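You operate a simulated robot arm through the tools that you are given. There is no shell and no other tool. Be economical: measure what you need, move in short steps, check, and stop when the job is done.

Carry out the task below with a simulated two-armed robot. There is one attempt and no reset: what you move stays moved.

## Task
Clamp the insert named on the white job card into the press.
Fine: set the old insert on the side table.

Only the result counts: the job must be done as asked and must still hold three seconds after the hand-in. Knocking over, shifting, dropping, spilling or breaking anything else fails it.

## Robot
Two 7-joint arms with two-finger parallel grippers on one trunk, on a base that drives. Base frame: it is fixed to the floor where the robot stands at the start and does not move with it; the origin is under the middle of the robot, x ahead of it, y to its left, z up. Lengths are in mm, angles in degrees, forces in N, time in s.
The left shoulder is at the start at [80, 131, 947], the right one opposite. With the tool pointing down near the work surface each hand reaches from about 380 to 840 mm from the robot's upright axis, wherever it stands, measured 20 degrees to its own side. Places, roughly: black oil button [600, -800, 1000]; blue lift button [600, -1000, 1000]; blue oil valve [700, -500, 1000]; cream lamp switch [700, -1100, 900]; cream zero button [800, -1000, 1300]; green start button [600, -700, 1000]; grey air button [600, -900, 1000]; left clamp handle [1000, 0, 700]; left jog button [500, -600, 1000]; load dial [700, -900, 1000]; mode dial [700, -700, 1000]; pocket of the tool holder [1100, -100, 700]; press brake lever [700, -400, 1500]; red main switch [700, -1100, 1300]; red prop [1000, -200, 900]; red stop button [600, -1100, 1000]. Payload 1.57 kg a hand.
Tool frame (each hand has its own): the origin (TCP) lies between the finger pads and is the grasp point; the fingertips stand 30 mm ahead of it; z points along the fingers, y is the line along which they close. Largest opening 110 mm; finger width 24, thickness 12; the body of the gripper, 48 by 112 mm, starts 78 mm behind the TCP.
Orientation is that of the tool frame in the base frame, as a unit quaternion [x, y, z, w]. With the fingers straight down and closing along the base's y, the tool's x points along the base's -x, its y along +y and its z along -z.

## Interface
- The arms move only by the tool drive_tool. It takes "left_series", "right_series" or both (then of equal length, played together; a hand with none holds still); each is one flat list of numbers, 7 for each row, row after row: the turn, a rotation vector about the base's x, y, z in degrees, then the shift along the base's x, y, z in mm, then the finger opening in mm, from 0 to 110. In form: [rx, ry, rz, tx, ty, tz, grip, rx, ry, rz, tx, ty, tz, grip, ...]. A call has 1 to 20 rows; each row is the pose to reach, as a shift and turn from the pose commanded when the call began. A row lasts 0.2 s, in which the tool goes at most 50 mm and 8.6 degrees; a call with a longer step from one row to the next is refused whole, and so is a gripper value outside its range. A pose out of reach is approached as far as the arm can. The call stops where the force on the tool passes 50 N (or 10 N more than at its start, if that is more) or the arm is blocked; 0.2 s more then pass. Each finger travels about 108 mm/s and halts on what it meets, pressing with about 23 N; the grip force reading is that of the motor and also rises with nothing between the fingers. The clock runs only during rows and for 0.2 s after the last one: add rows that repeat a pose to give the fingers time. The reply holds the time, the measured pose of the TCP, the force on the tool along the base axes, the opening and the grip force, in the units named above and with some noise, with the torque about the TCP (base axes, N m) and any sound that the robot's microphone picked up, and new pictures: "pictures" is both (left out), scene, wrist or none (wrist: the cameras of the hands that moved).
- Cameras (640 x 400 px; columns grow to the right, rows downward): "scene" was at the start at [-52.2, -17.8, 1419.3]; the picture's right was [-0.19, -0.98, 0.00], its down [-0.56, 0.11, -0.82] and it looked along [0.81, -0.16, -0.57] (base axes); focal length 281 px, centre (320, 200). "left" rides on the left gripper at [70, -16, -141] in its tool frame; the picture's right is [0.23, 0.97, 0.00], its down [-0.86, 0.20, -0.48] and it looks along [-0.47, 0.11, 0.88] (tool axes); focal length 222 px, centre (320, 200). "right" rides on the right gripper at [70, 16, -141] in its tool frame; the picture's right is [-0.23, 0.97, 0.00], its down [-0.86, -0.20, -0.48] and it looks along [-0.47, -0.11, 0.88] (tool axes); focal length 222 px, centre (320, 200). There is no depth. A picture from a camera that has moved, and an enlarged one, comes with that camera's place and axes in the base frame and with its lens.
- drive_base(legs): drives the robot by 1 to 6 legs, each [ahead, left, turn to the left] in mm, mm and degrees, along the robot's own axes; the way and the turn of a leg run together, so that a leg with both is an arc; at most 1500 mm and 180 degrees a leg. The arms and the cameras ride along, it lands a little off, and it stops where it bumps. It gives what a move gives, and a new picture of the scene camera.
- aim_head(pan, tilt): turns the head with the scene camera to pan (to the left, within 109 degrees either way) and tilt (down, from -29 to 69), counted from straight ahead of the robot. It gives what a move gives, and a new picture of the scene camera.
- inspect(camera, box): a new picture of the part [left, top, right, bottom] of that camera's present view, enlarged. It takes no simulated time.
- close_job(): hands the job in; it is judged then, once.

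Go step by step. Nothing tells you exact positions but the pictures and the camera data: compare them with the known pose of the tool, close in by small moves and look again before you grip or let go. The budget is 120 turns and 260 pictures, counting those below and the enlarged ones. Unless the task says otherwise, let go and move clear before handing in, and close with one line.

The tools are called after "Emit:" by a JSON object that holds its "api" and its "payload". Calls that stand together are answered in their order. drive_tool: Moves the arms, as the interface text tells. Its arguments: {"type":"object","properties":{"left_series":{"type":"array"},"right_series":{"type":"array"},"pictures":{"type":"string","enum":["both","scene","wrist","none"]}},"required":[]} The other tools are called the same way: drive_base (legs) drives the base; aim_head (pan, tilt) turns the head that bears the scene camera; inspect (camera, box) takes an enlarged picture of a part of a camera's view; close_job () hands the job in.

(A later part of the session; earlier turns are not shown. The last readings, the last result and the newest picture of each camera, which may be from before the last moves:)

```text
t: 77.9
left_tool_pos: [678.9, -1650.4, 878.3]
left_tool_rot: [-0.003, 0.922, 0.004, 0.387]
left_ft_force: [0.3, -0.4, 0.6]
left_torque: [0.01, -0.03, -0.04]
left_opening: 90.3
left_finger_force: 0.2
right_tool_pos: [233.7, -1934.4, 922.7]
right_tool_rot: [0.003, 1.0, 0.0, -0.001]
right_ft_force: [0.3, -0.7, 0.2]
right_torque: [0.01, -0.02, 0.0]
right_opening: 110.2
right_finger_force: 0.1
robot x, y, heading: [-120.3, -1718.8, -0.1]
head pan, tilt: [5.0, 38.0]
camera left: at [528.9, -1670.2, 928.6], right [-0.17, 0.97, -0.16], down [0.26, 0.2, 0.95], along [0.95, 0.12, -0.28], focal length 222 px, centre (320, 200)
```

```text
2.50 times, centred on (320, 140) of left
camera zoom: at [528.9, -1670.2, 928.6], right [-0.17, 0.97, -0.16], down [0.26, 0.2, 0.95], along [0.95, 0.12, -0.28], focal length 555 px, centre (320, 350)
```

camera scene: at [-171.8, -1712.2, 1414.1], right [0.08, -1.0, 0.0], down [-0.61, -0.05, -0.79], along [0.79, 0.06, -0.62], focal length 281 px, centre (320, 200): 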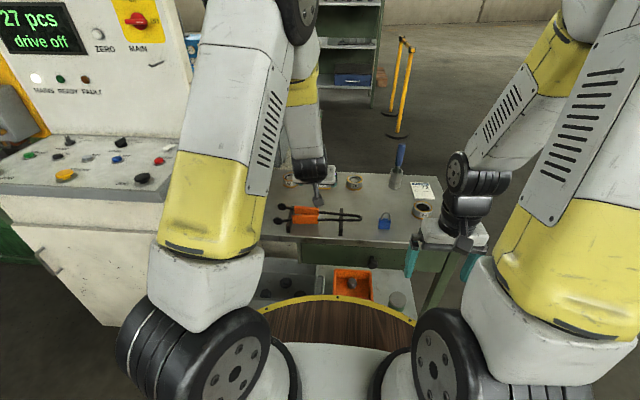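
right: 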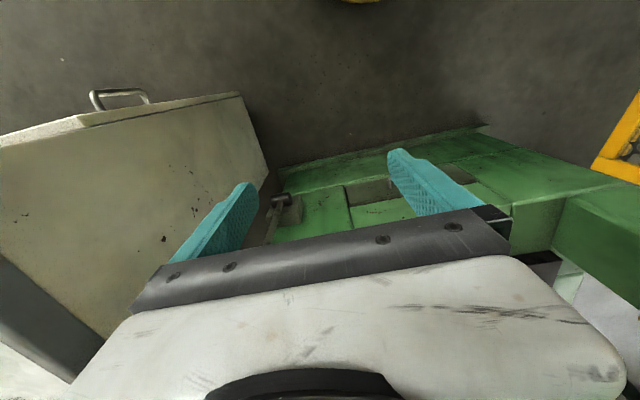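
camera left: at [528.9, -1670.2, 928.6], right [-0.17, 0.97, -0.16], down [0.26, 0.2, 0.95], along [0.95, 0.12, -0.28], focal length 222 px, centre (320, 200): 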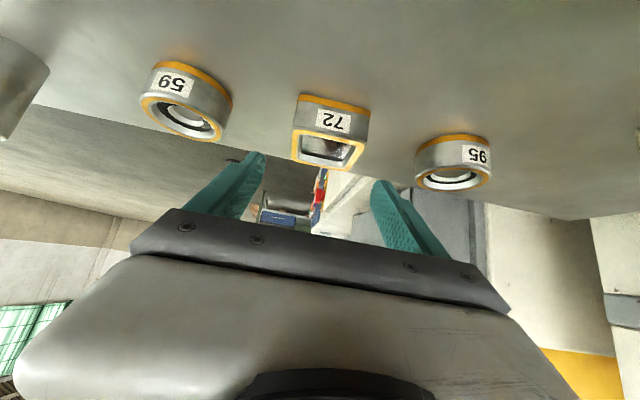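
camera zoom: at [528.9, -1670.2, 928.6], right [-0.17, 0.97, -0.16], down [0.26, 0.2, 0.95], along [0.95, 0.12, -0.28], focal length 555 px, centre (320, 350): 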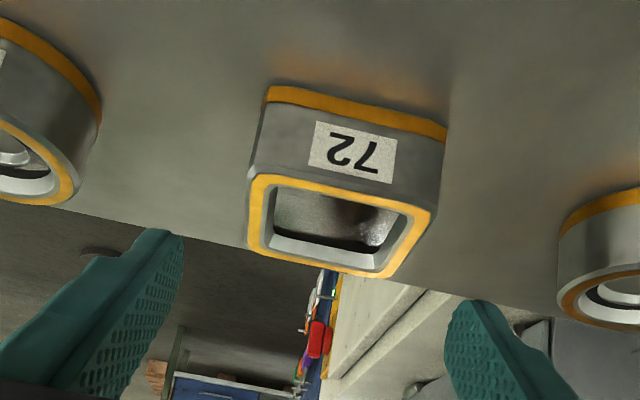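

Insert 72's centre ≈ (705, −1650), yawed about 3°. I'll match the yaw, lower to z≈846 and grip.

Emit:
{"api": "drive_tool", "payload": {"left_series": [0, 0, 3, 8, 0, -10, 90, 0, 0, 3, 13, 0, -20, 90, 0, 0, 3, 13, 0, -28, 90, 0, 0, 3, 13, 0, -32, 90, 0, 0, 3, 13, 0, -32, 70, 0, 0, 3, 13, 0, -32, 40, 0, 0, 3, 13, 0, -32, 40, 0, 0, 3, 13, 0, -32, 40], "pictures": "wrist"}}

Emit:
{"api": "inspect", "payload": {"camera": "left", "box": [220, 60, 420, 220]}}

```text
t: 79.7
left_tool_pos: [691.4, -1650.4, 844.3]
left_tool_rot: [-0.025, 0.922, 0.014, 0.387]
left_ft_force: [1.2, 2.3, 0.3]
left_torque: [0.05, -0.14, -0.03]
left_opening: 62.0
left_finger_force: 22.9
right_tool_pos: [235.3, -1933.9, 922.4]
right_tool_rot: [0.002, 1.0, 0.0, -0.001]
right_ft_force: [0.0, 0.2, 0.3]
right_torque: [-0.05, 0.01, 0.02]
right_opening: 109.9
right_finger_force: 0.1
robot x, y, heading: [-119.1, -1719.1, -0.3]
head pan, tilt: [5.0, 38.0]
camera left: at [543.2, -1678.2, 894.5], right [-0.22, 0.96, -0.16], down [0.25, 0.21, 0.95], along [0.94, 0.17, -0.28], focal length 222 px, centre (320, 200)
```

left: 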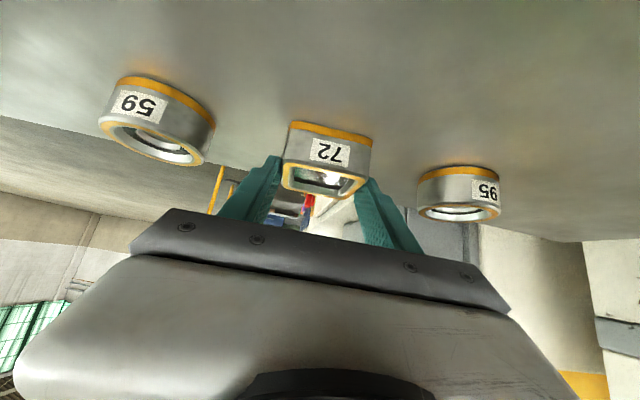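

```text
2.50 times, centred on (320, 140) of left
camera zoom: at [543.2, -1678.2, 894.5], right [-0.22, 0.96, -0.16], down [0.25, 0.21, 0.95], along [0.94, 0.17, -0.28], focal length 555 px, centre (320, 350)
```

zoom: 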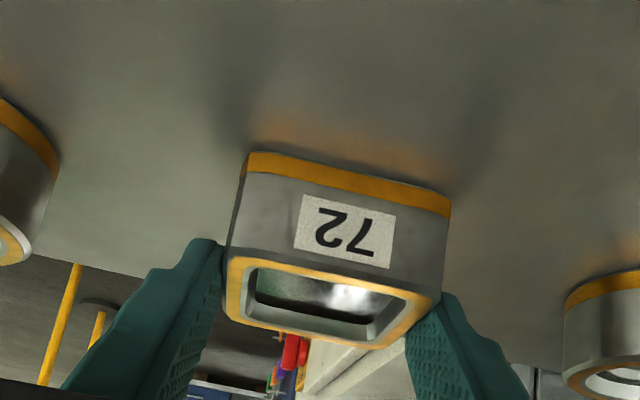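

Gripped at 62 mm. Lift, retract over the table, then drive back to the press.

Emit:
{"api": "drive_tool", "payload": {"left_series": [0, 0, 0, 0, 0, 15, 40, 0, 0, 0, 0, 0, 40, 40, 0, 0, 0, 0, 0, 70, 40, 0, 0, -1, -30, 0, 90, 40, 0, 0, -2, -75, 0, 90, 40, 0, 0, -3, -120, 0, 90, 40, 0, 0, -3, -165, 0, 90, 40, 0, 0, -3, -210, 0, 90, 40, 0, 0, -3, -250, 0, 80, 40], "pictures": "wrist"}}

Emit:
{"api": "drive_base", "payload": {"legs": [[-130, 0, 0], [0, 1300, 0], [0, 310, 0]]}}

Emit:
{"api": "aim_head", "payload": {"pan": -5, "tilt": 35}}

```text
t: 81.7
left_tool_pos: [442.0, -1651.2, 926.8]
left_tool_rot: [-0.002, 0.923, 0.005, 0.386]
left_ft_force: [0.5, -0.6, -8.7]
left_torque: [0.02, 0.15, 0.0]
left_opening: 61.9
left_finger_force: 23.5
right_tool_pos: [233.4, -1933.6, 923.1]
right_tool_rot: [0.002, 1.0, 0.0, -0.002]
right_ft_force: [-0.5, 0.4, -0.6]
right_torque: [0.0, -0.02, -0.02]
right_opening: 110.0
right_finger_force: 0.0
robot x, y, heading: [-117.0, -1716.7, -0.1]
head pan, tilt: [5.0, 38.0]
camera left: at [291.9, -1670.8, 976.5], right [-0.17, 0.97, -0.16], down [0.26, 0.2, 0.95], along [0.95, 0.12, -0.28], focal length 222 px, centre (320, 200)
```

left: 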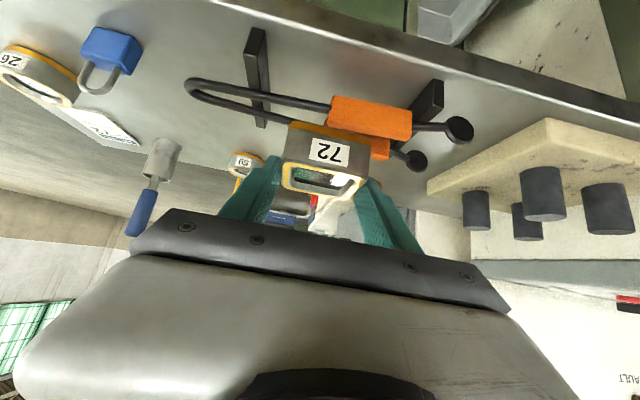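

```text
t: 87.1
left_tool_pos: [301.1, -710.8, 924.3]
left_tool_rot: [-0.034, 0.923, 0.018, 0.383]
left_ft_force: [-0.4, 0.4, -7.4]
left_torque: [0.0, 0.12, -0.02]
left_opening: 61.8
left_finger_force: 23.1
right_tool_pos: [114.0, -1005.4, 923.6]
right_tool_rot: [-0.032, 0.999, 0.0, -0.002]
right_ft_force: [1.0, 0.2, 0.5]
right_torque: [0.01, -0.04, -0.02]
right_opening: 109.9
right_finger_force: 0.0
robot x, y, heading: [-252.2, -819.4, 3.8]
head pan, tilt: [5.0, 38.0]
stopped in leg 2: the robot was blocked; the commanded pose is now the measured one
camera scene: at [-305.3, -814.3, 1414.2], right [0.15, -0.99, 0.0], down [-0.61, -0.09, -0.79], along [0.78, 0.12, -0.62], focal length 281 px, centre (320, 200)
```

scene: 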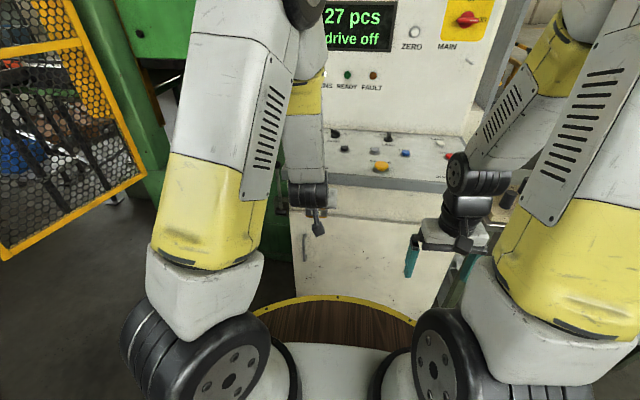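

```text
t: 87.8
left_tool_pos: [301.7, -711.2, 924.9]
left_tool_rot: [-0.034, 0.922, 0.018, 0.385]
left_ft_force: [0.0, 0.0, -7.9]
left_torque: [0.02, 0.1, 0.02]
left_opening: 61.8
left_finger_force: 22.6
right_tool_pos: [114.3, -1007.7, 923.8]
right_tool_rot: [-0.032, 0.999, 0.0, -0.003]
right_ft_force: [-1.2, 0.5, -0.8]
right_torque: [0.03, -0.01, 0.01]
right_opening: 109.9
right_finger_force: 0.0
robot x, y, heading: [-248.8, -818.6, 4.0]
head pan, tilt: [-5.0, 35.0]
camera scene: at [-302.7, -829.3, 1418.7], right [-0.02, -1.0, 0.0], down [-0.57, 0.01, -0.82], along [0.82, -0.02, -0.57], focal length 281 px, centre (320, 200)
```

scene: 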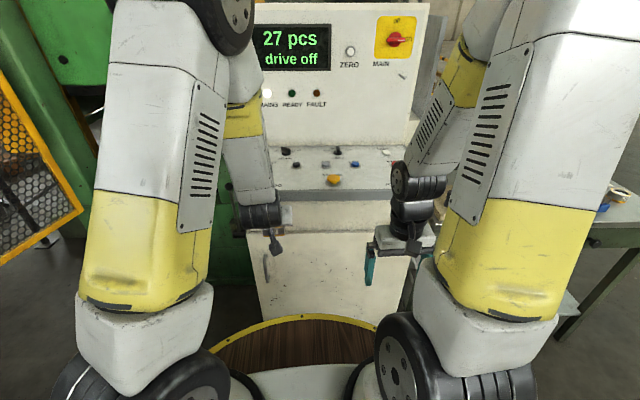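

The base was blocked while sliding left, turned by 4°. I'll look to the rear left to see what it touched.

Emit:
{"api": "aim_head", "payload": {"pan": 100, "tilt": 45}}

Emit:
{"api": "aim_head", "payload": {"pan": 55, "tilt": 50}}

```text
t: 89.6
left_tool_pos: [301.3, -710.7, 924.2]
left_tool_rot: [-0.035, 0.922, 0.019, 0.385]
left_ft_force: [0.0, 0.7, -8.3]
left_torque: [-0.03, 0.14, 0.04]
left_opening: 61.9
left_finger_force: 23.1
right_tool_pos: [114.0, -1006.5, 923.0]
right_tool_rot: [-0.033, 0.999, -0.001, -0.002]
right_ft_force: [-0.1, -0.6, 0.0]
right_torque: [-0.03, -0.04, 0.0]
right_opening: 110.2
right_finger_force: 0.1
robot x, y, heading: [-253.7, -819.1, 3.7]
head pan, tilt: [100.0, 45.0]
camera scene: at [-410.1, -748.3, 1404.0], right [0.97, 0.24, 0.0], down [0.17, -0.69, -0.71], along [-0.17, 0.69, -0.71], focal length 281 px, centre (320, 200)
```

scene: 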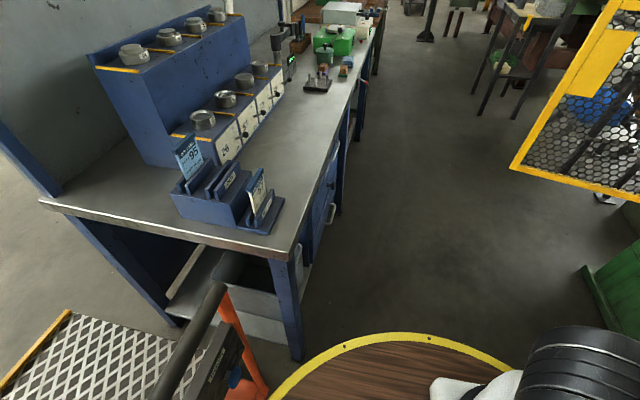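

```text
t: 90.7
left_tool_pos: [300.9, -710.6, 925.7]
left_tool_rot: [-0.035, 0.922, 0.019, 0.385]
left_ft_force: [-0.5, -0.5, -7.9]
left_torque: [-0.03, 0.12, 0.0]
left_opening: 61.7
left_finger_force: 22.6
right_tool_pos: [113.4, -1007.4, 922.8]
right_tool_rot: [-0.033, 0.999, 0.0, -0.002]
right_ft_force: [0.1, -0.1, -0.5]
right_torque: [-0.04, 0.02, 0.0]
right_opening: 110.1
right_finger_force: 0.0
robot x, y, heading: [-252.0, -814.7, 3.7]
head pan, tilt: [55.0, 50.0]
camera scene: at [-350.9, -761.4, 1397.0], right [0.86, -0.52, 0.0], down [-0.4, -0.65, -0.64], along [0.33, 0.55, -0.77], focal length 281 px, centre (320, 200)
```

scene: 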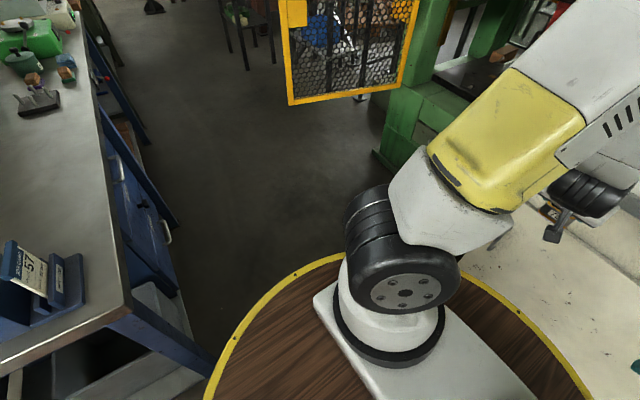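

The rim brushed the orange hand cart's handle at the rear left. I'll move forward 55 mm, straighten, and continue left with clearance.

Emit:
{"api": "drive_base", "payload": {"legs": [[55, -5, 0], [0, 0, -3.8]]}}

Emit:
{"api": "aim_head", "payload": {"pan": 105, "tilt": 60}}

```text
t: 92.1
left_tool_pos: [361.4, -749.3, 924.6]
left_tool_rot: [-0.003, 0.923, 0.005, 0.385]
left_ft_force: [-0.5, 1.0, -9.1]
left_torque: [-0.01, 0.12, 0.02]
left_opening: 61.7
left_finger_force: 22.7
right_tool_pos: [155.6, -1032.4, 923.4]
right_tool_rot: [0.002, 1.0, 0.0, -0.002]
right_ft_force: [0.3, 0.0, -0.7]
right_torque: [0.0, 0.03, -0.03]
right_opening: 109.9
right_finger_force: 0.1
robot x, y, heading: [-203.4, -818.3, -0.2]
head pan, tilt: [55.0, 50.0]
camera scene: at [-292.5, -756.1, 1397.0], right [0.82, -0.58, 0.0], down [-0.44, -0.63, -0.64], along [0.37, 0.53, -0.77], focal length 281 px, centre (320, 200)
```

scene: 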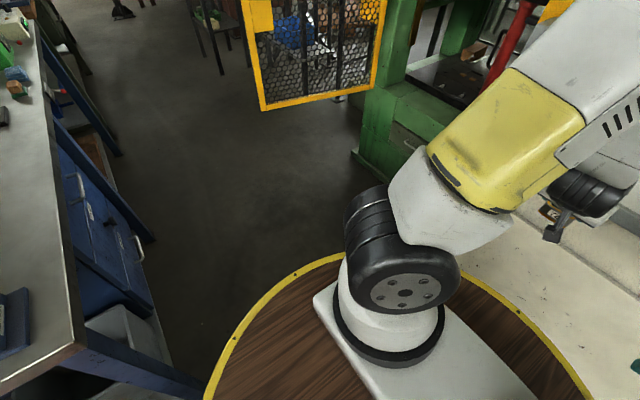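

```text
t: 93.3
left_tool_pos: [362.1, -750.4, 925.2]
left_tool_rot: [-0.003, 0.923, 0.006, 0.385]
left_ft_force: [0.2, -0.5, -7.9]
left_torque: [0.02, 0.13, 0.02]
left_opening: 61.9
left_finger_force: 23.1
right_tool_pos: [154.9, -1032.0, 922.4]
right_tool_rot: [0.002, 1.0, 0.0, -0.002]
right_ft_force: [0.2, -0.6, 0.1]
right_torque: [0.03, 0.01, -0.03]
right_opening: 110.1
right_finger_force: 0.1
robot x, y, heading: [-195.6, -817.2, -0.0]
head pan, tilt: [105.0, 60.0]
camera scene: at [-353.9, -754.7, 1384.5], right [0.97, 0.26, 0.0], down [0.22, -0.84, -0.5], along [-0.13, 0.48, -0.87], focal length 281 px, centre (320, 200)
```

scene: 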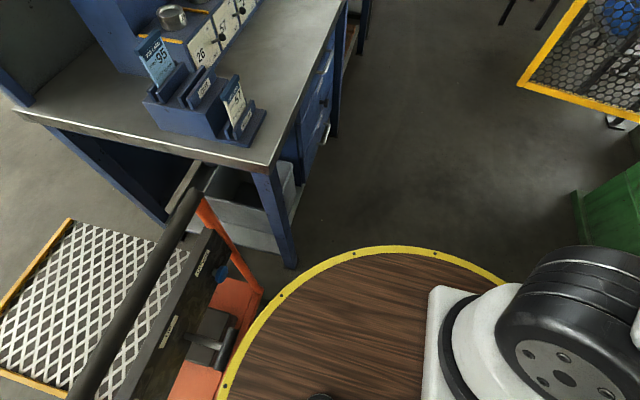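

Clear now. Continue left to y≈−109.

Emit:
{"api": "drive_base", "payload": {"legs": [[0, 708, 0]]}}

Emit:
{"api": "aim_head", "payload": {"pan": -5, "tilt": 35}}

```text
t: 97.1
left_tool_pos: [365.1, -53.2, 924.1]
left_tool_rot: [-0.002, 0.923, 0.005, 0.386]
left_ft_force: [-0.7, 0.5, -8.7]
left_torque: [-0.02, 0.09, 0.02]
left_opening: 62.0
left_finger_force: 22.6
right_tool_pos: [156.4, -335.7, 922.6]
right_tool_rot: [0.004, 1.0, 0.0, -0.002]
right_ft_force: [-0.4, 0.7, 0.3]
right_torque: [0.01, 0.03, -0.02]
right_opening: 109.9
right_finger_force: 0.0
robot x, y, heading: [-197.7, -120.0, -0.2]
head pan, tilt: [105.0, 60.0]
camera scene: at [-350.9, -56.7, 1384.5], right [0.97, 0.25, 0.0], down [0.22, -0.84, -0.5], along [-0.13, 0.48, -0.87], focal length 281 px, centre (320, 200)
```

scene: 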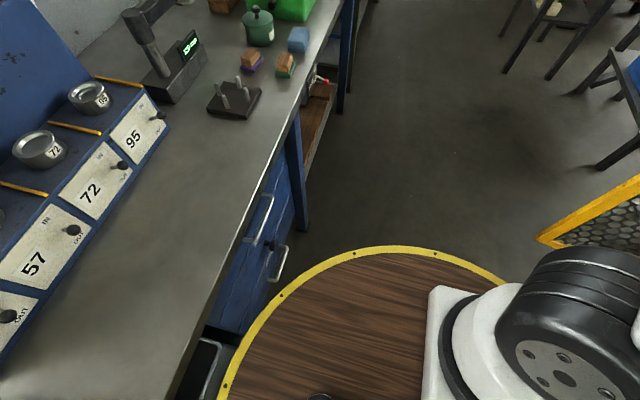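

```text
t: 99.0
left_tool_pos: [365.0, -53.3, 925.5]
left_tool_rot: [-0.003, 0.923, 0.005, 0.385]
left_ft_force: [0.3, 0.1, -8.5]
left_torque: [0.01, 0.06, 0.01]
left_opening: 61.9
left_finger_force: 22.7
right_tool_pos: [156.8, -337.0, 923.0]
right_tool_rot: [0.003, 1.0, 0.0, -0.002]
right_ft_force: [0.1, 0.0, 0.7]
right_torque: [0.0, 0.02, 0.02]
right_opening: 110.0
right_finger_force: 0.0
robot x, y, heading: [-197.5, -123.2, -0.2]
head pan, tilt: [-5.0, 35.0]
camera scene: at [-246.3, -129.2, 1418.7], right [-0.09, -1.0, 0.0], down [-0.57, 0.05, -0.82], along [0.82, -0.08, -0.57], focal length 281 px, centre (320, 200)
```

scene: 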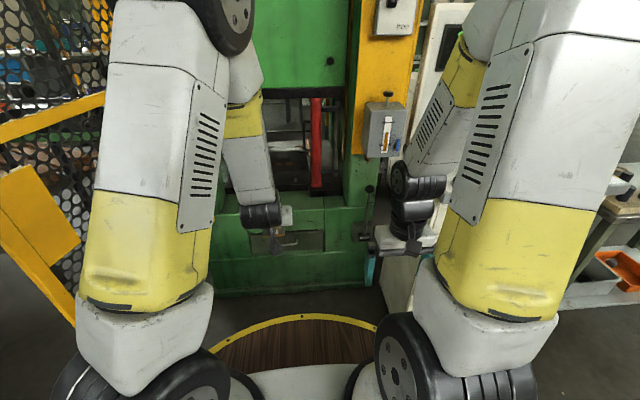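

Before inserting, I'll check the labelled rings on the bench behind, since one also seems to bear "72".

Emit:
{"api": "aim_head", "payload": {"pan": 109, "tilt": 40}}

Emit:
{"api": "inspect", "payload": {"camera": "scene", "box": [0, 0, 320, 300]}}

```text
t: 100.9
left_tool_pos: [365.5, -54.1, 924.9]
left_tool_rot: [-0.002, 0.923, 0.005, 0.385]
left_ft_force: [-1.1, -0.3, -7.8]
left_torque: [0.0, 0.11, 0.02]
left_opening: 61.8
left_finger_force: 23.1
right_tool_pos: [157.7, -337.1, 923.0]
right_tool_rot: [0.004, 1.0, 0.0, -0.001]
right_ft_force: [0.6, 0.5, 0.1]
right_torque: [0.0, 0.0, 0.0]
right_opening: 109.8
right_finger_force: 0.0
robot x, y, heading: [-196.7, -121.7, -0.5]
head pan, tilt: [108.9, 40.0]
camera scene: at [-361.0, -40.5, 1411.2], right [0.95, 0.32, 0.0], down [0.2, -0.61, -0.77], along [-0.24, 0.73, -0.64], focal length 281 px, centre (320, 200)
```

scene: 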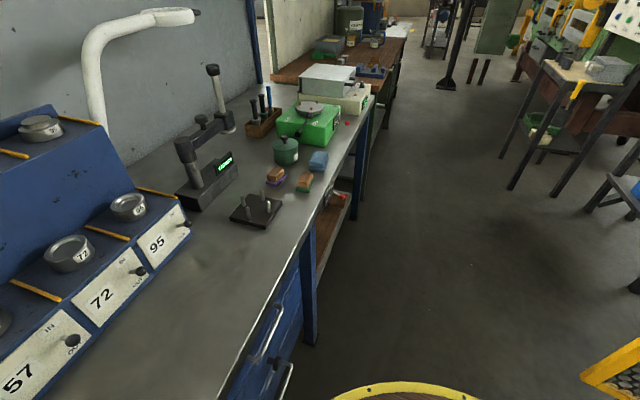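

```text
1.33 times, centred on (160, 150) of scene
camera zoom: at [-361.0, -40.5, 1411.2], right [0.95, 0.32, 0.0], down [0.2, -0.61, -0.77], along [-0.24, 0.73, -0.64], focal length 374 px, centre (533, 267)
```

zoom: 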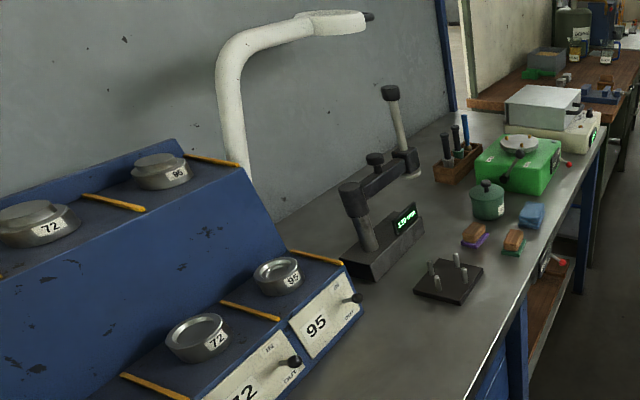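

Those are lidded sample dishes of another kind; the orange-rimmed insert 72 in hand is right. Heading into the press now.

Emit:
{"api": "drive_tool", "payload": {"left_series": [0, 0, 0, -10, 0, -25, 40, 0, 0, 0, -20, -5, -45, 40], "pictures": "none"}}

Emit:
{"api": "drive_base", "payload": {"legs": [[540, 12, 0.7]]}}

Emit:
{"api": "aim_head", "payload": {"pan": -5, "tilt": 35}}

Emit:
{"api": "inspect", "payload": {"camera": "left", "box": [0, 0, 640, 400]}}

```text
t: 101.5
left_tool_pos: [344.0, -59.2, 878.6]
left_tool_rot: [-0.001, 0.923, 0.004, 0.386]
left_ft_force: [-0.5, -1.2, -8.6]
left_torque: [-0.03, 0.12, -0.02]
left_opening: 62.1
left_finger_force: 23.4
right_tool_pos: [156.6, -336.6, 922.9]
right_tool_rot: [0.004, 1.0, 0.0, -0.002]
right_ft_force: [-0.6, -0.1, 0.1]
right_torque: [0.01, -0.03, -0.01]
right_opening: 110.0
right_finger_force: 0.1
robot x, y, heading: [-191.9, -118.8, -0.1]
head pan, tilt: [108.9, 40.0]
```

```text
t: 104.5
left_tool_pos: [866.2, -44.1, 879.1]
left_tool_rot: [-0.004, 0.924, 0.006, 0.383]
left_ft_force: [-0.6, -0.3, -8.1]
left_torque: [0.01, 0.12, 0.03]
left_opening: 62.1
left_finger_force: 22.9
right_tool_pos: [673.3, -323.9, 920.5]
right_tool_rot: [0.009, 1.0, 0.002, -0.014]
right_ft_force: [-2.3, 0.8, -1.1]
right_torque: [0.04, -0.2, -0.13]
right_opening: 110.1
right_finger_force: 0.0
robot x, y, heading: [327.9, -109.9, -0.1]
head pan, tilt: [108.9, 40.0]
stopped in leg 1: the force on the tool passed its limit at 64 N (the readings are from after the stop); the commanded pose is now the measured one
camera scene: at [162.4, -31.0, 1411.2], right [0.95, 0.32, 0.0], down [0.21, -0.61, -0.77], along [-0.25, 0.72, -0.64], focal length 281 px, centre (320, 200)
```

scene: 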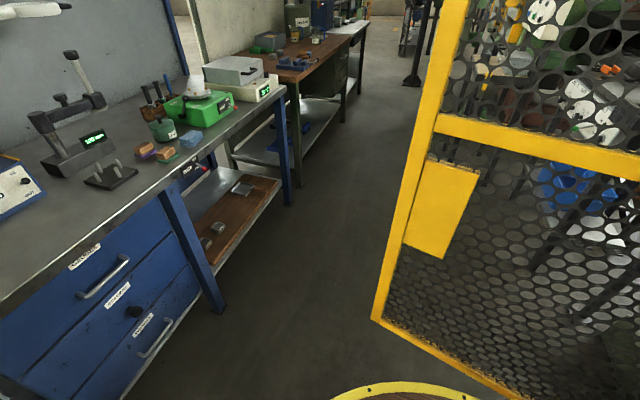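

```text
t: 106.5
left_tool_pos: [867.3, -44.6, 878.6]
left_tool_rot: [-0.005, 0.923, 0.007, 0.384]
left_ft_force: [0.0, 0.0, -7.9]
left_torque: [0.03, 0.13, 0.0]
left_opening: 62.1
left_finger_force: 22.6
right_tool_pos: [673.0, -323.2, 921.5]
right_tool_rot: [0.008, 1.0, 0.002, -0.013]
right_ft_force: [-8.8, 1.1, -1.6]
right_torque: [0.06, -0.72, -0.55]
right_opening: 109.7
right_finger_force: 0.1
robot x, y, heading: [329.2, -111.2, 0.1]
head pan, tilt: [-5.0, 35.0]
camera scene: at [277.4, -118.9, 1418.7], right [-0.09, -1.0, 0.0], down [-0.57, 0.05, -0.82], along [0.82, -0.07, -0.57], focal length 281 px, centre (320, 200)
```

scene: 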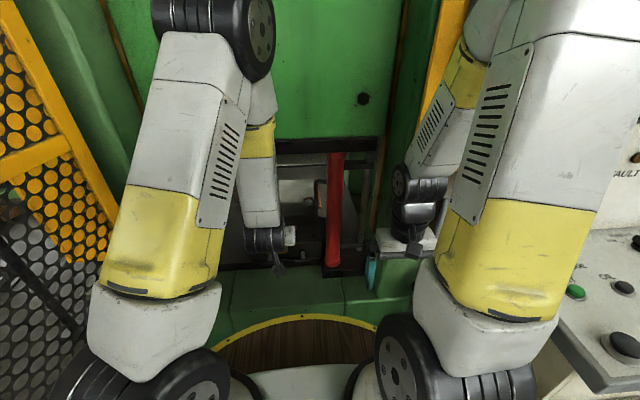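

```text
1.00 times, centred on (320, 200) of left (not enlarged: the box is as wide or as high as the picture)
camera zoom: at [717.2, -64.3, 930.1], right [-0.17, 0.97, -0.15], down [0.26, 0.2, 0.95], along [0.95, 0.12, -0.29], focal length 222 px, centre (320, 200)
```

zoom: 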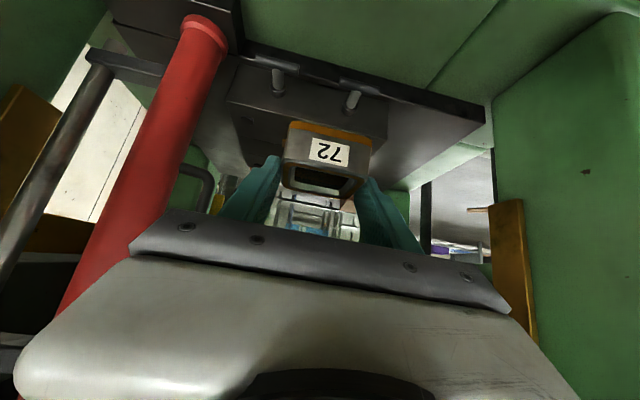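

The right hand touched something in front of it. I'll look and pull it back.

Emit:
{"api": "inspect", "payload": {"camera": "right", "box": [0, 0, 640, 400]}}

Emit:
{"api": "inspect", "payload": {"camera": "scene", "box": [350, 120, 480, 310]}}

```text
1.00 times, centred on (320, 200) of right (not enlarged: the box is as wide or as high as the picture)
camera zoom: at [608.0, -306.0, 1065.5], right [0.24, 0.97, 0.0], down [0.86, -0.21, 0.46], along [0.44, -0.11, -0.89], focal length 222 px, centre (320, 200)
```

zoom: 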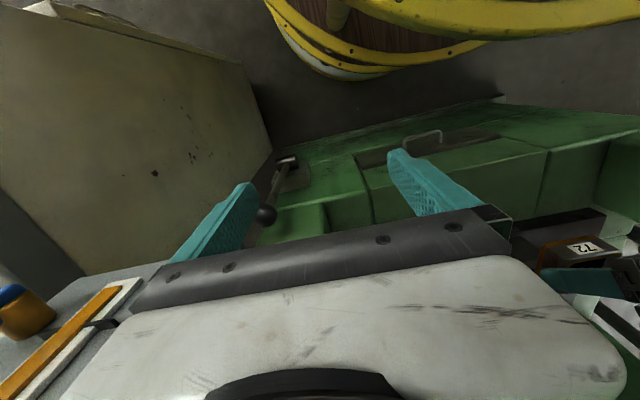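

```text
2.11 times, centred on (415, 215) of scene
camera zoom: at [277.4, -118.9, 1418.7], right [-0.09, -1.0, 0.0], down [-0.57, 0.05, -0.82], along [0.82, -0.07, -0.57], focal length 591 px, centre (120, 168)
```

zoom: 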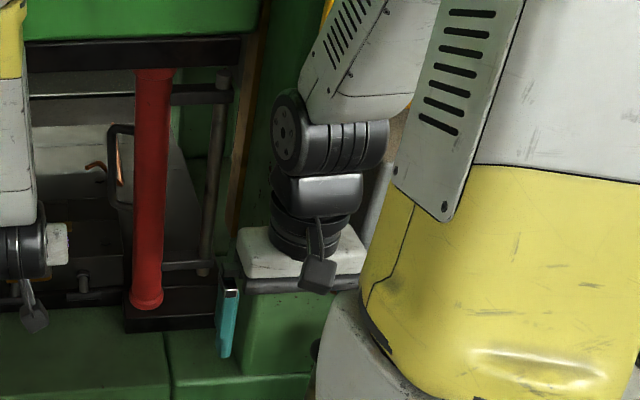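

The right gripper's body corner met a box corner near (700, −386, 1003). I'll back off 25 mm, shift left 50 mm for clearance, and go forward again.

Emit:
{"api": "drive_base", "payload": {"legs": [[-30, 0, 0], [0, 50, 0], [48, 0, 0.4]]}}

Emit:
{"api": "inspect", "payload": {"camera": "right", "box": [0, 0, 640, 400]}}

```text
t: 108.3
left_tool_pos: [882.8, 9.7, 877.8]
left_tool_rot: [-0.008, 0.923, 0.008, 0.384]
left_ft_force: [0.9, 1.1, -8.8]
left_torque: [-0.02, 0.13, -0.04]
left_opening: 61.9
left_finger_force: 23.0
right_tool_pos: [692.8, -270.5, 921.4]
right_tool_rot: [0.005, 1.0, 0.001, -0.013]
right_ft_force: [-0.3, 0.5, -0.3]
right_torque: [0.04, -0.04, -0.01]
right_opening: 109.9
right_finger_force: 0.1
robot x, y, heading: [346.2, -64.0, 0.4]
head pan, tilt: [-5.0, 35.0]
camera scene: at [295.1, -69.2, 1418.7], right [-0.08, -1.0, 0.0], down [-0.57, 0.05, -0.82], along [0.82, -0.06, -0.57], focal length 281 px, centre (320, 200)
```

scene: 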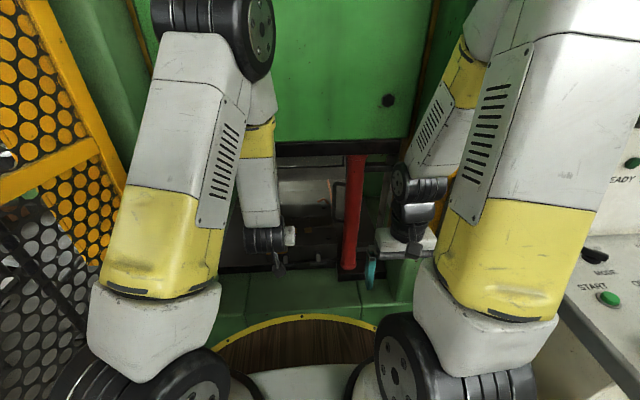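

```text
1.00 times, centred on (320, 200) of right (not enlarged: the box is as wide or as high as the picture)
camera zoom: at [627.2, -253.8, 1065.5], right [0.24, 0.97, 0.0], down [0.87, -0.21, 0.46], along [0.44, -0.11, -0.89], focal length 222 px, centre (320, 200)
```

zoom: 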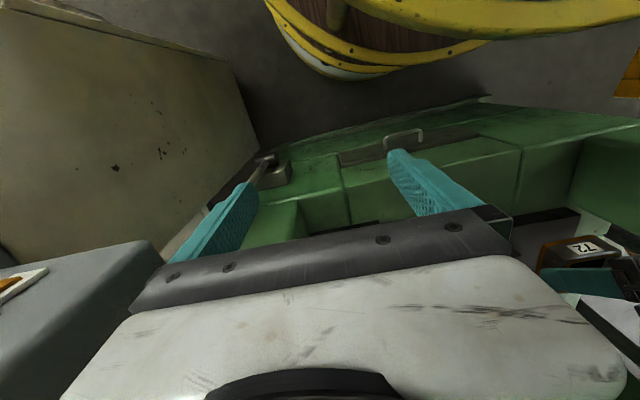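

Clear. Now bring insert 72 in above the pocket (TCP ≈ (1103, −64, 806)) and look.

Emit:
{"api": "drive_tool", "payload": {"left_series": [0, 0, 0, 0, -35, -10, 40, 0, 0, -0.5, 10, -73, -20, 40, 0, 0, -0.5, 55, -74, -35, 40, 0, 0, -0.5, 100, -74, -50, 40, 0, 0, -0.5, 145, -74, -60, 40, 0, 0, -0.5, 190, -74, -68, 40, 0, 0, -0.5, 220, -74, -72, 40, 0, 0, -0.5, 220, -74, -72, 40], "pictures": "wrist"}}

Emit:
{"api": "inspect", "payload": {"camera": "left", "box": [220, 50, 420, 230]}}

Emit:
{"api": "inspect", "payload": {"camera": "scene", "box": [230, 180, 350, 270]}}

```text
t: 110.1
left_tool_pos: [1103.2, -62.7, 804.5]
left_tool_rot: [-0.004, 0.923, 0.006, 0.384]
left_ft_force: [-0.4, 1.3, -8.2]
left_torque: [-0.02, 0.13, 0.01]
left_opening: 61.9
left_finger_force: 23.2
right_tool_pos: [692.2, -271.8, 922.3]
right_tool_rot: [0.005, 1.0, 0.001, -0.014]
right_ft_force: [0.6, 0.1, -0.1]
right_torque: [0.0, 0.0, 0.01]
right_opening: 110.2
right_finger_force: 0.1
robot x, y, heading: [346.4, -58.8, 0.4]
head pan, tilt: [-5.0, 35.0]
camera left: at [953.8, -83.1, 856.3], right [-0.17, 0.97, -0.15], down [0.26, 0.2, 0.95], along [0.95, 0.12, -0.29], focal length 222 px, centre (320, 200)
```

left: 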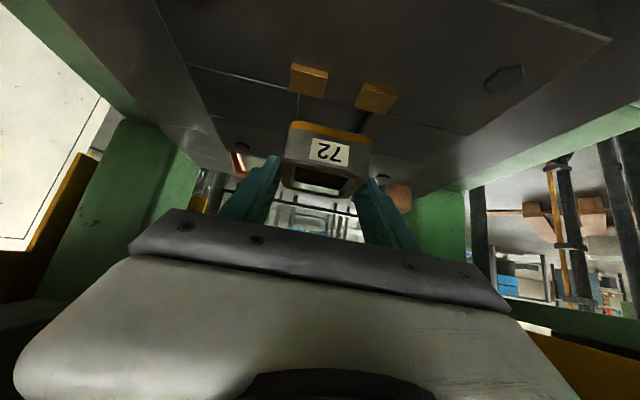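

```text
2.22 times, centred on (320, 140) of left
camera zoom: at [953.8, -83.1, 856.3], right [-0.17, 0.97, -0.15], down [0.26, 0.2, 0.95], along [0.95, 0.12, -0.29], focal length 494 px, centre (320, 333)
```

zoom: 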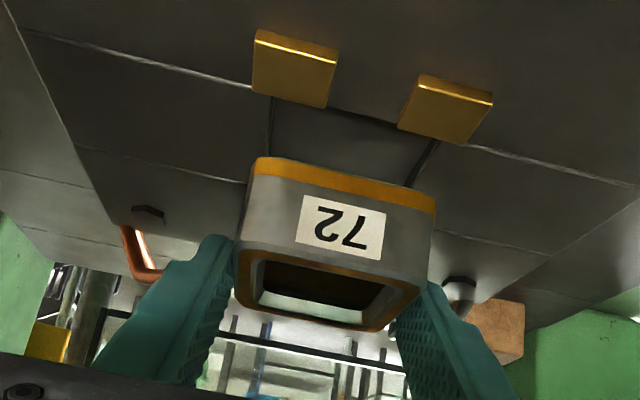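

```text
4.44 times, centred on (290, 225) of scene
camera zoom: at [295.3, -69.2, 1418.7], right [-0.08, -1.0, 0.0], down [-0.57, 0.05, -0.82], along [0.82, -0.06, -0.57], focal length 1248 px, centre (453, 89)
```

zoom: 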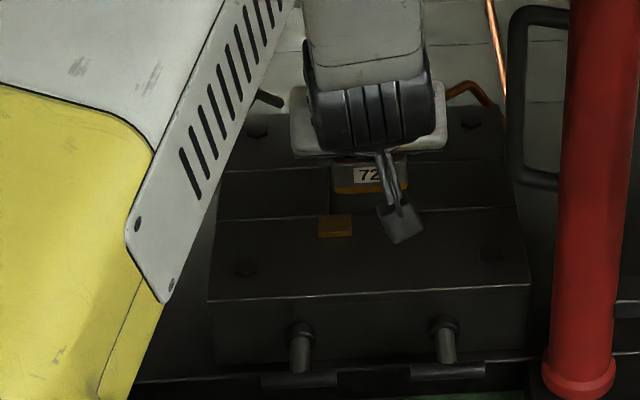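

Insert and pocket line up roughly; I'll move to x≈1118 and lower to just above the block to compare edges with little parallax.

Emit:
{"api": "drive_tool", "payload": {"left_series": [0, 0, 0, 8, 0, -10, 40, 0, 0, 0, 15, 0, -22, 40, 0, 0, 0, 15, 0, -34, 40, 0, 0, 0, 15, 0, -36, 40], "pictures": "wrist"}}

Emit:
{"api": "inspect", "payload": {"camera": "left", "box": [250, 70, 400, 200]}}

Emit:
{"api": "inspect", "payload": {"camera": "scene", "box": [260, 200, 340, 250]}}

```text
t: 111.1
left_tool_pos: [1119.3, -63.9, 768.5]
left_tool_rot: [-0.003, 0.923, 0.005, 0.384]
left_ft_force: [0.3, 0.0, -7.8]
left_torque: [-0.01, 0.14, 0.01]
left_opening: 62.0
left_finger_force: 22.7
right_tool_pos: [692.4, -271.1, 922.0]
right_tool_rot: [0.004, 1.0, 0.003, -0.014]
right_ft_force: [0.1, 0.1, -0.4]
right_torque: [0.01, -0.02, 0.02]
right_opening: 110.1
right_finger_force: 0.0
robot x, y, heading: [344.7, -59.9, 0.6]
head pan, tilt: [-5.0, 35.0]
camera left: at [969.2, -83.9, 820.6], right [-0.17, 0.97, -0.15], down [0.26, 0.2, 0.95], along [0.95, 0.12, -0.29], focal length 222 px, centre (320, 200)
```

left: 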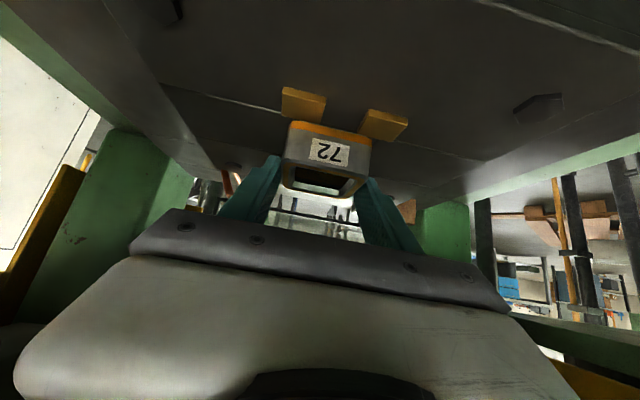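

```text
3.08 times, centred on (325, 135) of left
camera zoom: at [969.2, -83.9, 820.6], right [-0.17, 0.97, -0.15], down [0.26, 0.2, 0.95], along [0.95, 0.12, -0.29], focal length 684 px, centre (305, 400)
```

zoom: 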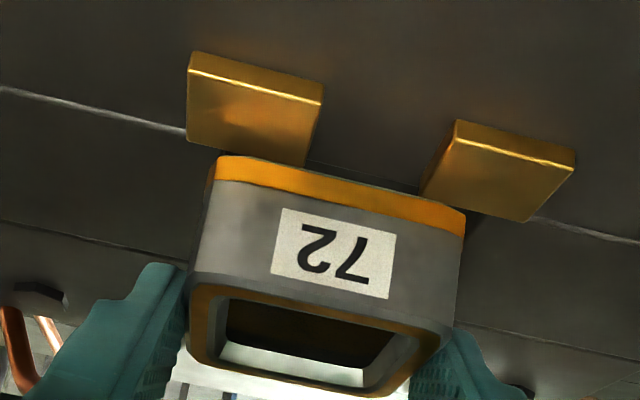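

```text
8.00 times, centred on (300, 225) of scene
camera zoom: at [295.3, -69.2, 1418.7], right [-0.08, -1.0, 0.0], down [-0.57, 0.05, -0.82], along [0.82, -0.06, -0.57], focal length 2246 px, centre (480, 0)
```

zoom: 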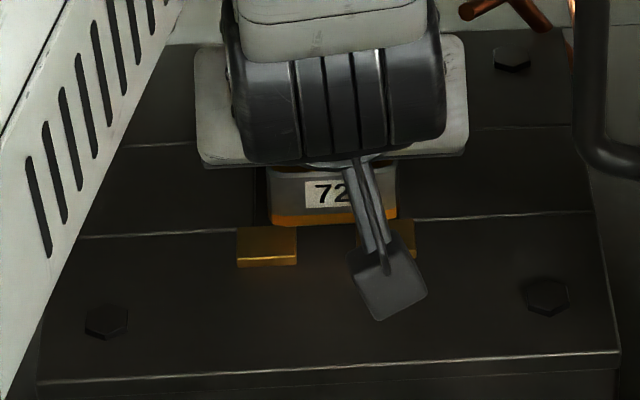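

Comparing edges: the insert needs about +9 mm in x, +3.5 mm in y and −1° yaw. I'll adjust and lower a bit more.

Emit:
{"api": "drive_tool", "payload": {"left_series": [0, 0, -1, 5, 2, 0, 40, 0, 0, -1, 9, 3.5, 0, 40, 0, 0, -1, 9, 3.5, -5, 40, 0, 0, -1, 9, 3.5, -5, 40], "pictures": "wrist"}}

Emit:
{"api": "inspect", "payload": {"camera": "left", "box": [250, 70, 400, 200]}}

Emit:
{"api": "inspect", "payload": {"camera": "scene", "box": [260, 200, 340, 250]}}

```text
t: 112.1
left_tool_pos: [1127.1, -60.0, 764.5]
left_tool_rot: [0.005, 0.923, 0.003, 0.384]
left_ft_force: [0.2, 0.1, -8.2]
left_torque: [-0.02, 0.1, -0.05]
left_opening: 61.5
left_finger_force: 22.4
right_tool_pos: [692.0, -270.4, 920.8]
right_tool_rot: [0.004, 1.0, 0.001, -0.013]
right_ft_force: [0.7, -0.8, 0.2]
right_torque: [0.02, 0.04, -0.02]
right_opening: 110.0
right_finger_force: 0.0
robot x, y, heading: [345.6, -61.4, 0.3]
head pan, tilt: [-5.0, 35.0]
camera left: at [977.5, -77.3, 816.4], right [-0.15, 0.98, -0.15], down [0.26, 0.19, 0.95], along [0.95, 0.1, -0.29], focal length 222 px, centre (320, 200)
```

left: 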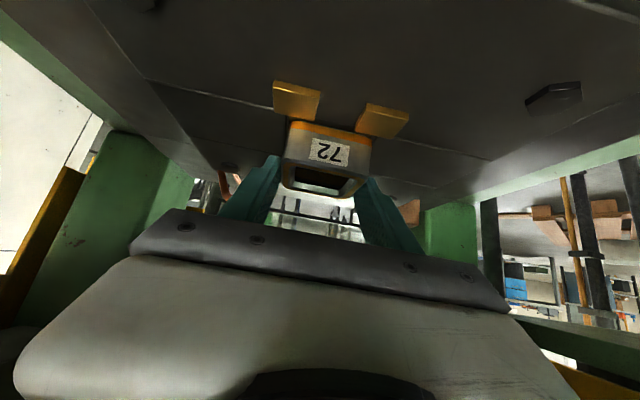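

```text
3.08 times, centred on (325, 135) of left
camera zoom: at [977.5, -77.3, 816.4], right [-0.15, 0.98, -0.15], down [0.26, 0.19, 0.95], along [0.95, 0.1, -0.29], focal length 684 px, centre (305, 400)
```

zoom: 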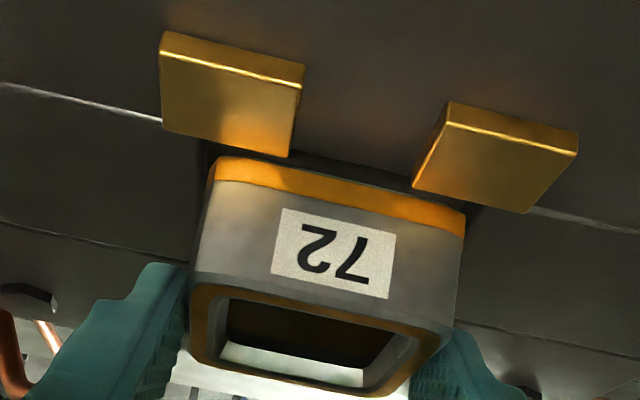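

```text
8.00 times, centred on (300, 225) of scene
camera zoom: at [295.4, -69.2, 1418.7], right [-0.08, -1.0, 0.0], down [-0.57, 0.05, -0.82], along [0.82, -0.06, -0.57], focal length 2246 px, centre (480, 0)
```

zoom: 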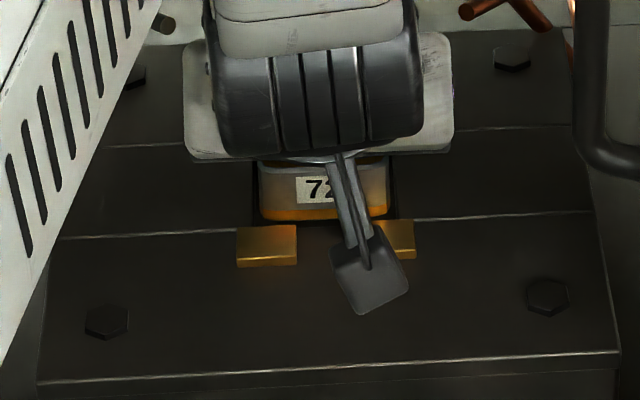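

Gaps look nearly even. Nudge +1.5 mm in x and lower slowly, watching force.

Emit:
{"api": "drive_tool", "payload": {"left_series": [0, 0, 0, 1.5, 0, -2, 40, 0, 0, 0, 1.5, 0, -4, 40, 0, 0, 0, 1.5, 0, -6, 40, 0, 0, 0, 1.5, 0, -7, 40, 0, 0, 0, 1.5, 0, -7, 40], "pictures": "wrist"}}

Emit:
{"api": "inspect", "payload": {"camera": "left", "box": [250, 70, 400, 200]}}

Emit:
{"api": "inspect", "payload": {"camera": "scene", "box": [260, 200, 340, 250]}}

```text
t: 113.3
left_tool_pos: [1130.7, -58.9, 760.2]
left_tool_rot: [0.005, 0.923, 0.002, 0.386]
left_ft_force: [-2.0, 1.3, 8.3]
left_torque: [-0.27, 0.53, -0.08]
left_opening: 62.0
left_finger_force: 23.4
right_tool_pos: [692.3, -269.7, 921.5]
right_tool_rot: [0.004, 1.0, 0.001, -0.013]
right_ft_force: [0.2, -0.9, 0.6]
right_torque: [0.01, 0.01, 0.02]
right_opening: 110.0
right_finger_force: 0.0
robot x, y, heading: [345.8, -61.4, 0.5]
head pan, tilt: [-5.0, 35.0]
camera left: at [980.1, -77.7, 811.1], right [-0.15, 0.98, -0.15], down [0.26, 0.19, 0.95], along [0.95, 0.1, -0.28], focal length 222 px, centre (320, 200)
```

left: 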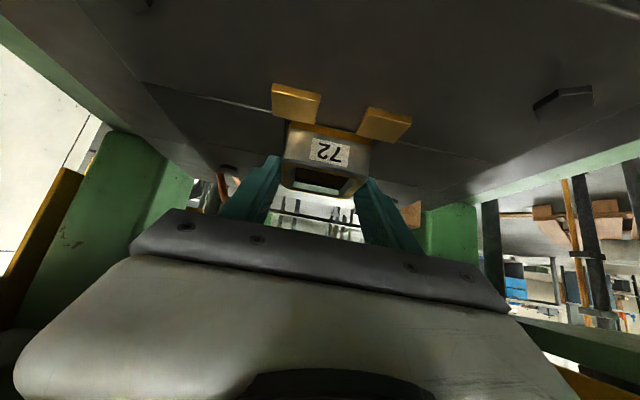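

```text
3.08 times, centred on (325, 135) of left
camera zoom: at [980.1, -77.7, 811.1], right [-0.15, 0.98, -0.15], down [0.26, 0.19, 0.95], along [0.95, 0.1, -0.28], focal length 684 px, centre (305, 400)
```

zoom: 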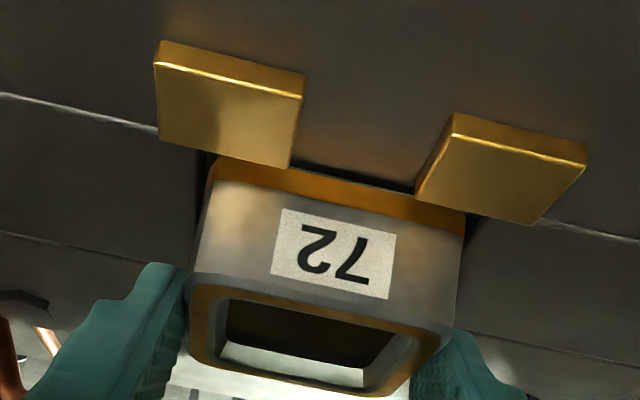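

```text
8.00 times, centred on (300, 225) of scene
camera zoom: at [294.6, -69.2, 1418.7], right [-0.08, -1.0, 0.0], down [-0.57, 0.05, -0.82], along [0.82, -0.06, -0.57], focal length 2246 px, centre (480, 0)
```

zoom: 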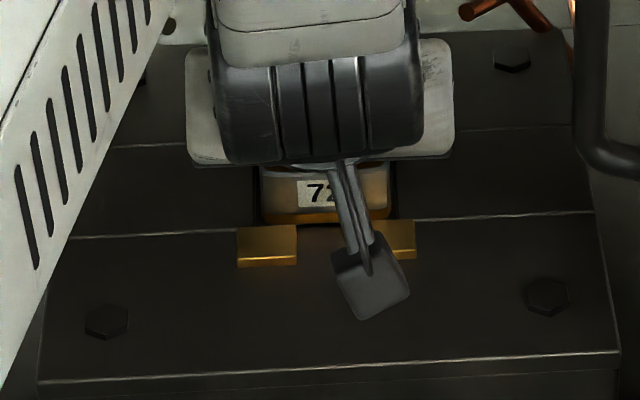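

It touches at the front right. Lift slightly, shift +2.5 mm in x, and lower again.

Emit:
{"api": "drive_tool", "payload": {"left_series": [0, 0, 0, 0, 0, 3, 40, 0, 0, 0, 2.5, 0, 3, 40, 0, 0, 0, 2.5, 0, 0, 40, 0, 0, 0, 2.5, 0, -2, 40, 0, 0, 0, 2.5, 0, -4, 40, 0, 0, 0, 2.5, 0, -4, 40], "pictures": "wrist"}}

Emit:
{"api": "inspect", "payload": {"camera": "left", "box": [250, 70, 400, 200]}}

```text
t: 114.7
left_tool_pos: [1130.6, -60.4, 754.3]
left_tool_rot: [0.005, 0.924, 0.001, 0.384]
left_ft_force: [1.3, 0.6, -8.2]
left_torque: [0.03, 0.1, -0.01]
left_opening: 62.0
left_finger_force: 22.5
right_tool_pos: [692.8, -271.2, 920.9]
right_tool_rot: [0.004, 1.0, 0.002, -0.014]
right_ft_force: [-1.1, 0.2, 0.5]
right_torque: [0.0, 0.01, -0.02]
right_opening: 110.2
right_finger_force: 0.0
robot x, y, heading: [345.3, -55.8, 0.4]
head pan, tilt: [-5.0, 35.0]
camera left: at [981.8, -77.7, 805.1], right [-0.15, 0.98, -0.15], down [0.26, 0.19, 0.95], along [0.95, 0.1, -0.29], focal length 222 px, centre (320, 200)
```

left: 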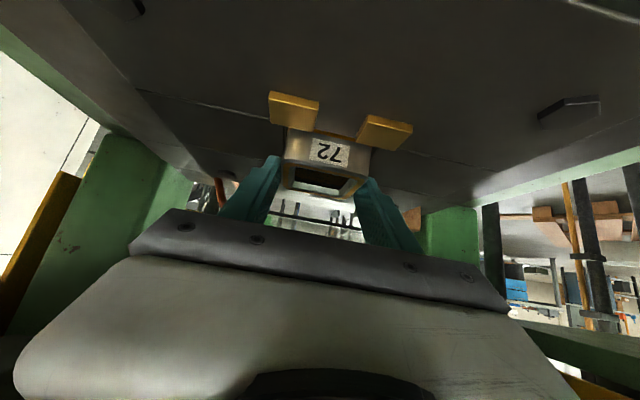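

```text
3.08 times, centred on (325, 135) of left
camera zoom: at [981.8, -77.7, 805.1], right [-0.15, 0.98, -0.15], down [0.26, 0.19, 0.95], along [0.95, 0.1, -0.29], focal length 684 px, centre (305, 400)
```

zoom: 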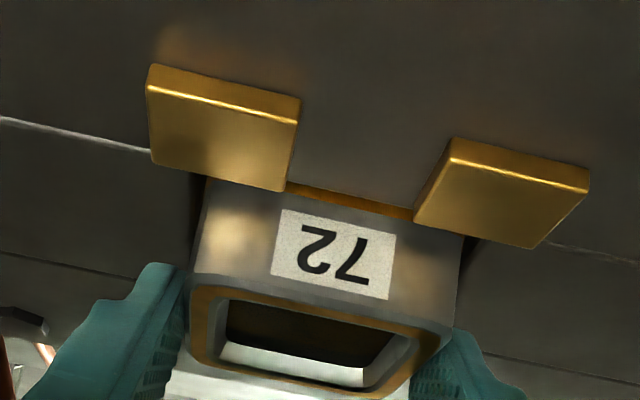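

It slipped into the pocket. Lower to the floor.

Emit:
{"api": "drive_tool", "payload": {"left_series": [0, 0, 0, 0, 0, -2, 40, 0, 0, 0, 0, 0, -4, 40, 0, 0, 0, 0, 0, -6, 40, 0, 0, 0, 0, 0, -8, 40, 0, 0, 0, 0, 0, -8, 40], "pictures": "wrist"}}

Emit:
{"api": "inspect", "payload": {"camera": "left", "box": [250, 70, 400, 200]}}

```text
t: 115.9
left_tool_pos: [1134.8, -60.6, 748.5]
left_tool_rot: [0.005, 0.922, 0.001, 0.387]
left_ft_force: [4.1, -3.0, 19.8]
left_torque: [-0.29, -0.37, 0.06]
left_opening: 61.9
left_finger_force: 22.7
right_tool_pos: [691.3, -270.5, 921.8]
right_tool_rot: [0.004, 1.0, 0.002, -0.013]
right_ft_force: [0.3, -0.5, 0.4]
right_torque: [-0.01, -0.01, 0.01]
right_opening: 110.1
right_finger_force: 0.0
robot x, y, heading: [345.6, -59.2, 0.2]
head pan, tilt: [-5.0, 35.0]
camera left: at [983.8, -77.9, 799.3], right [-0.15, 0.98, -0.16], down [0.26, 0.19, 0.95], along [0.95, 0.1, -0.28], focal length 222 px, centre (320, 200)
```

left: 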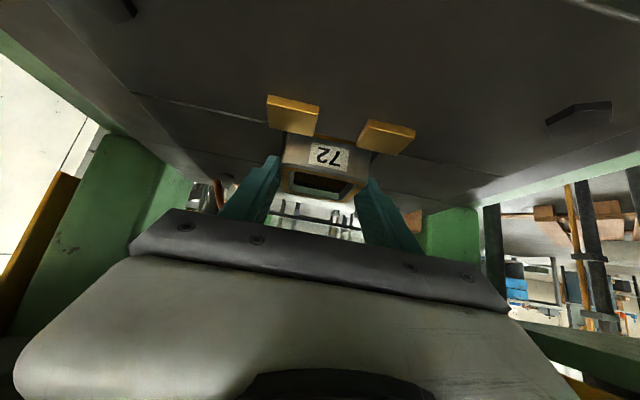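

```text
3.08 times, centred on (325, 135) of left
camera zoom: at [983.8, -77.9, 799.3], right [-0.15, 0.98, -0.16], down [0.26, 0.19, 0.95], along [0.95, 0.1, -0.28], focal length 684 px, centre (305, 400)
```

zoom: 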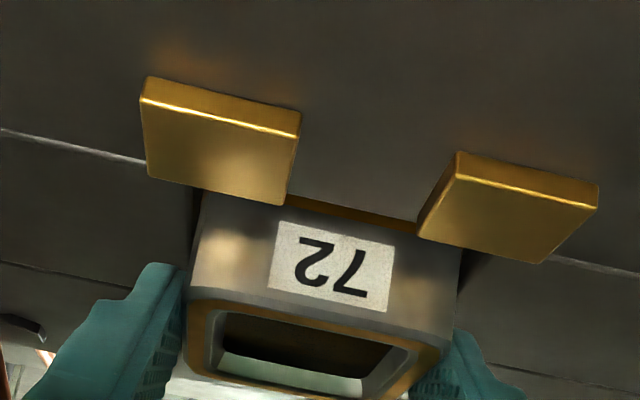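

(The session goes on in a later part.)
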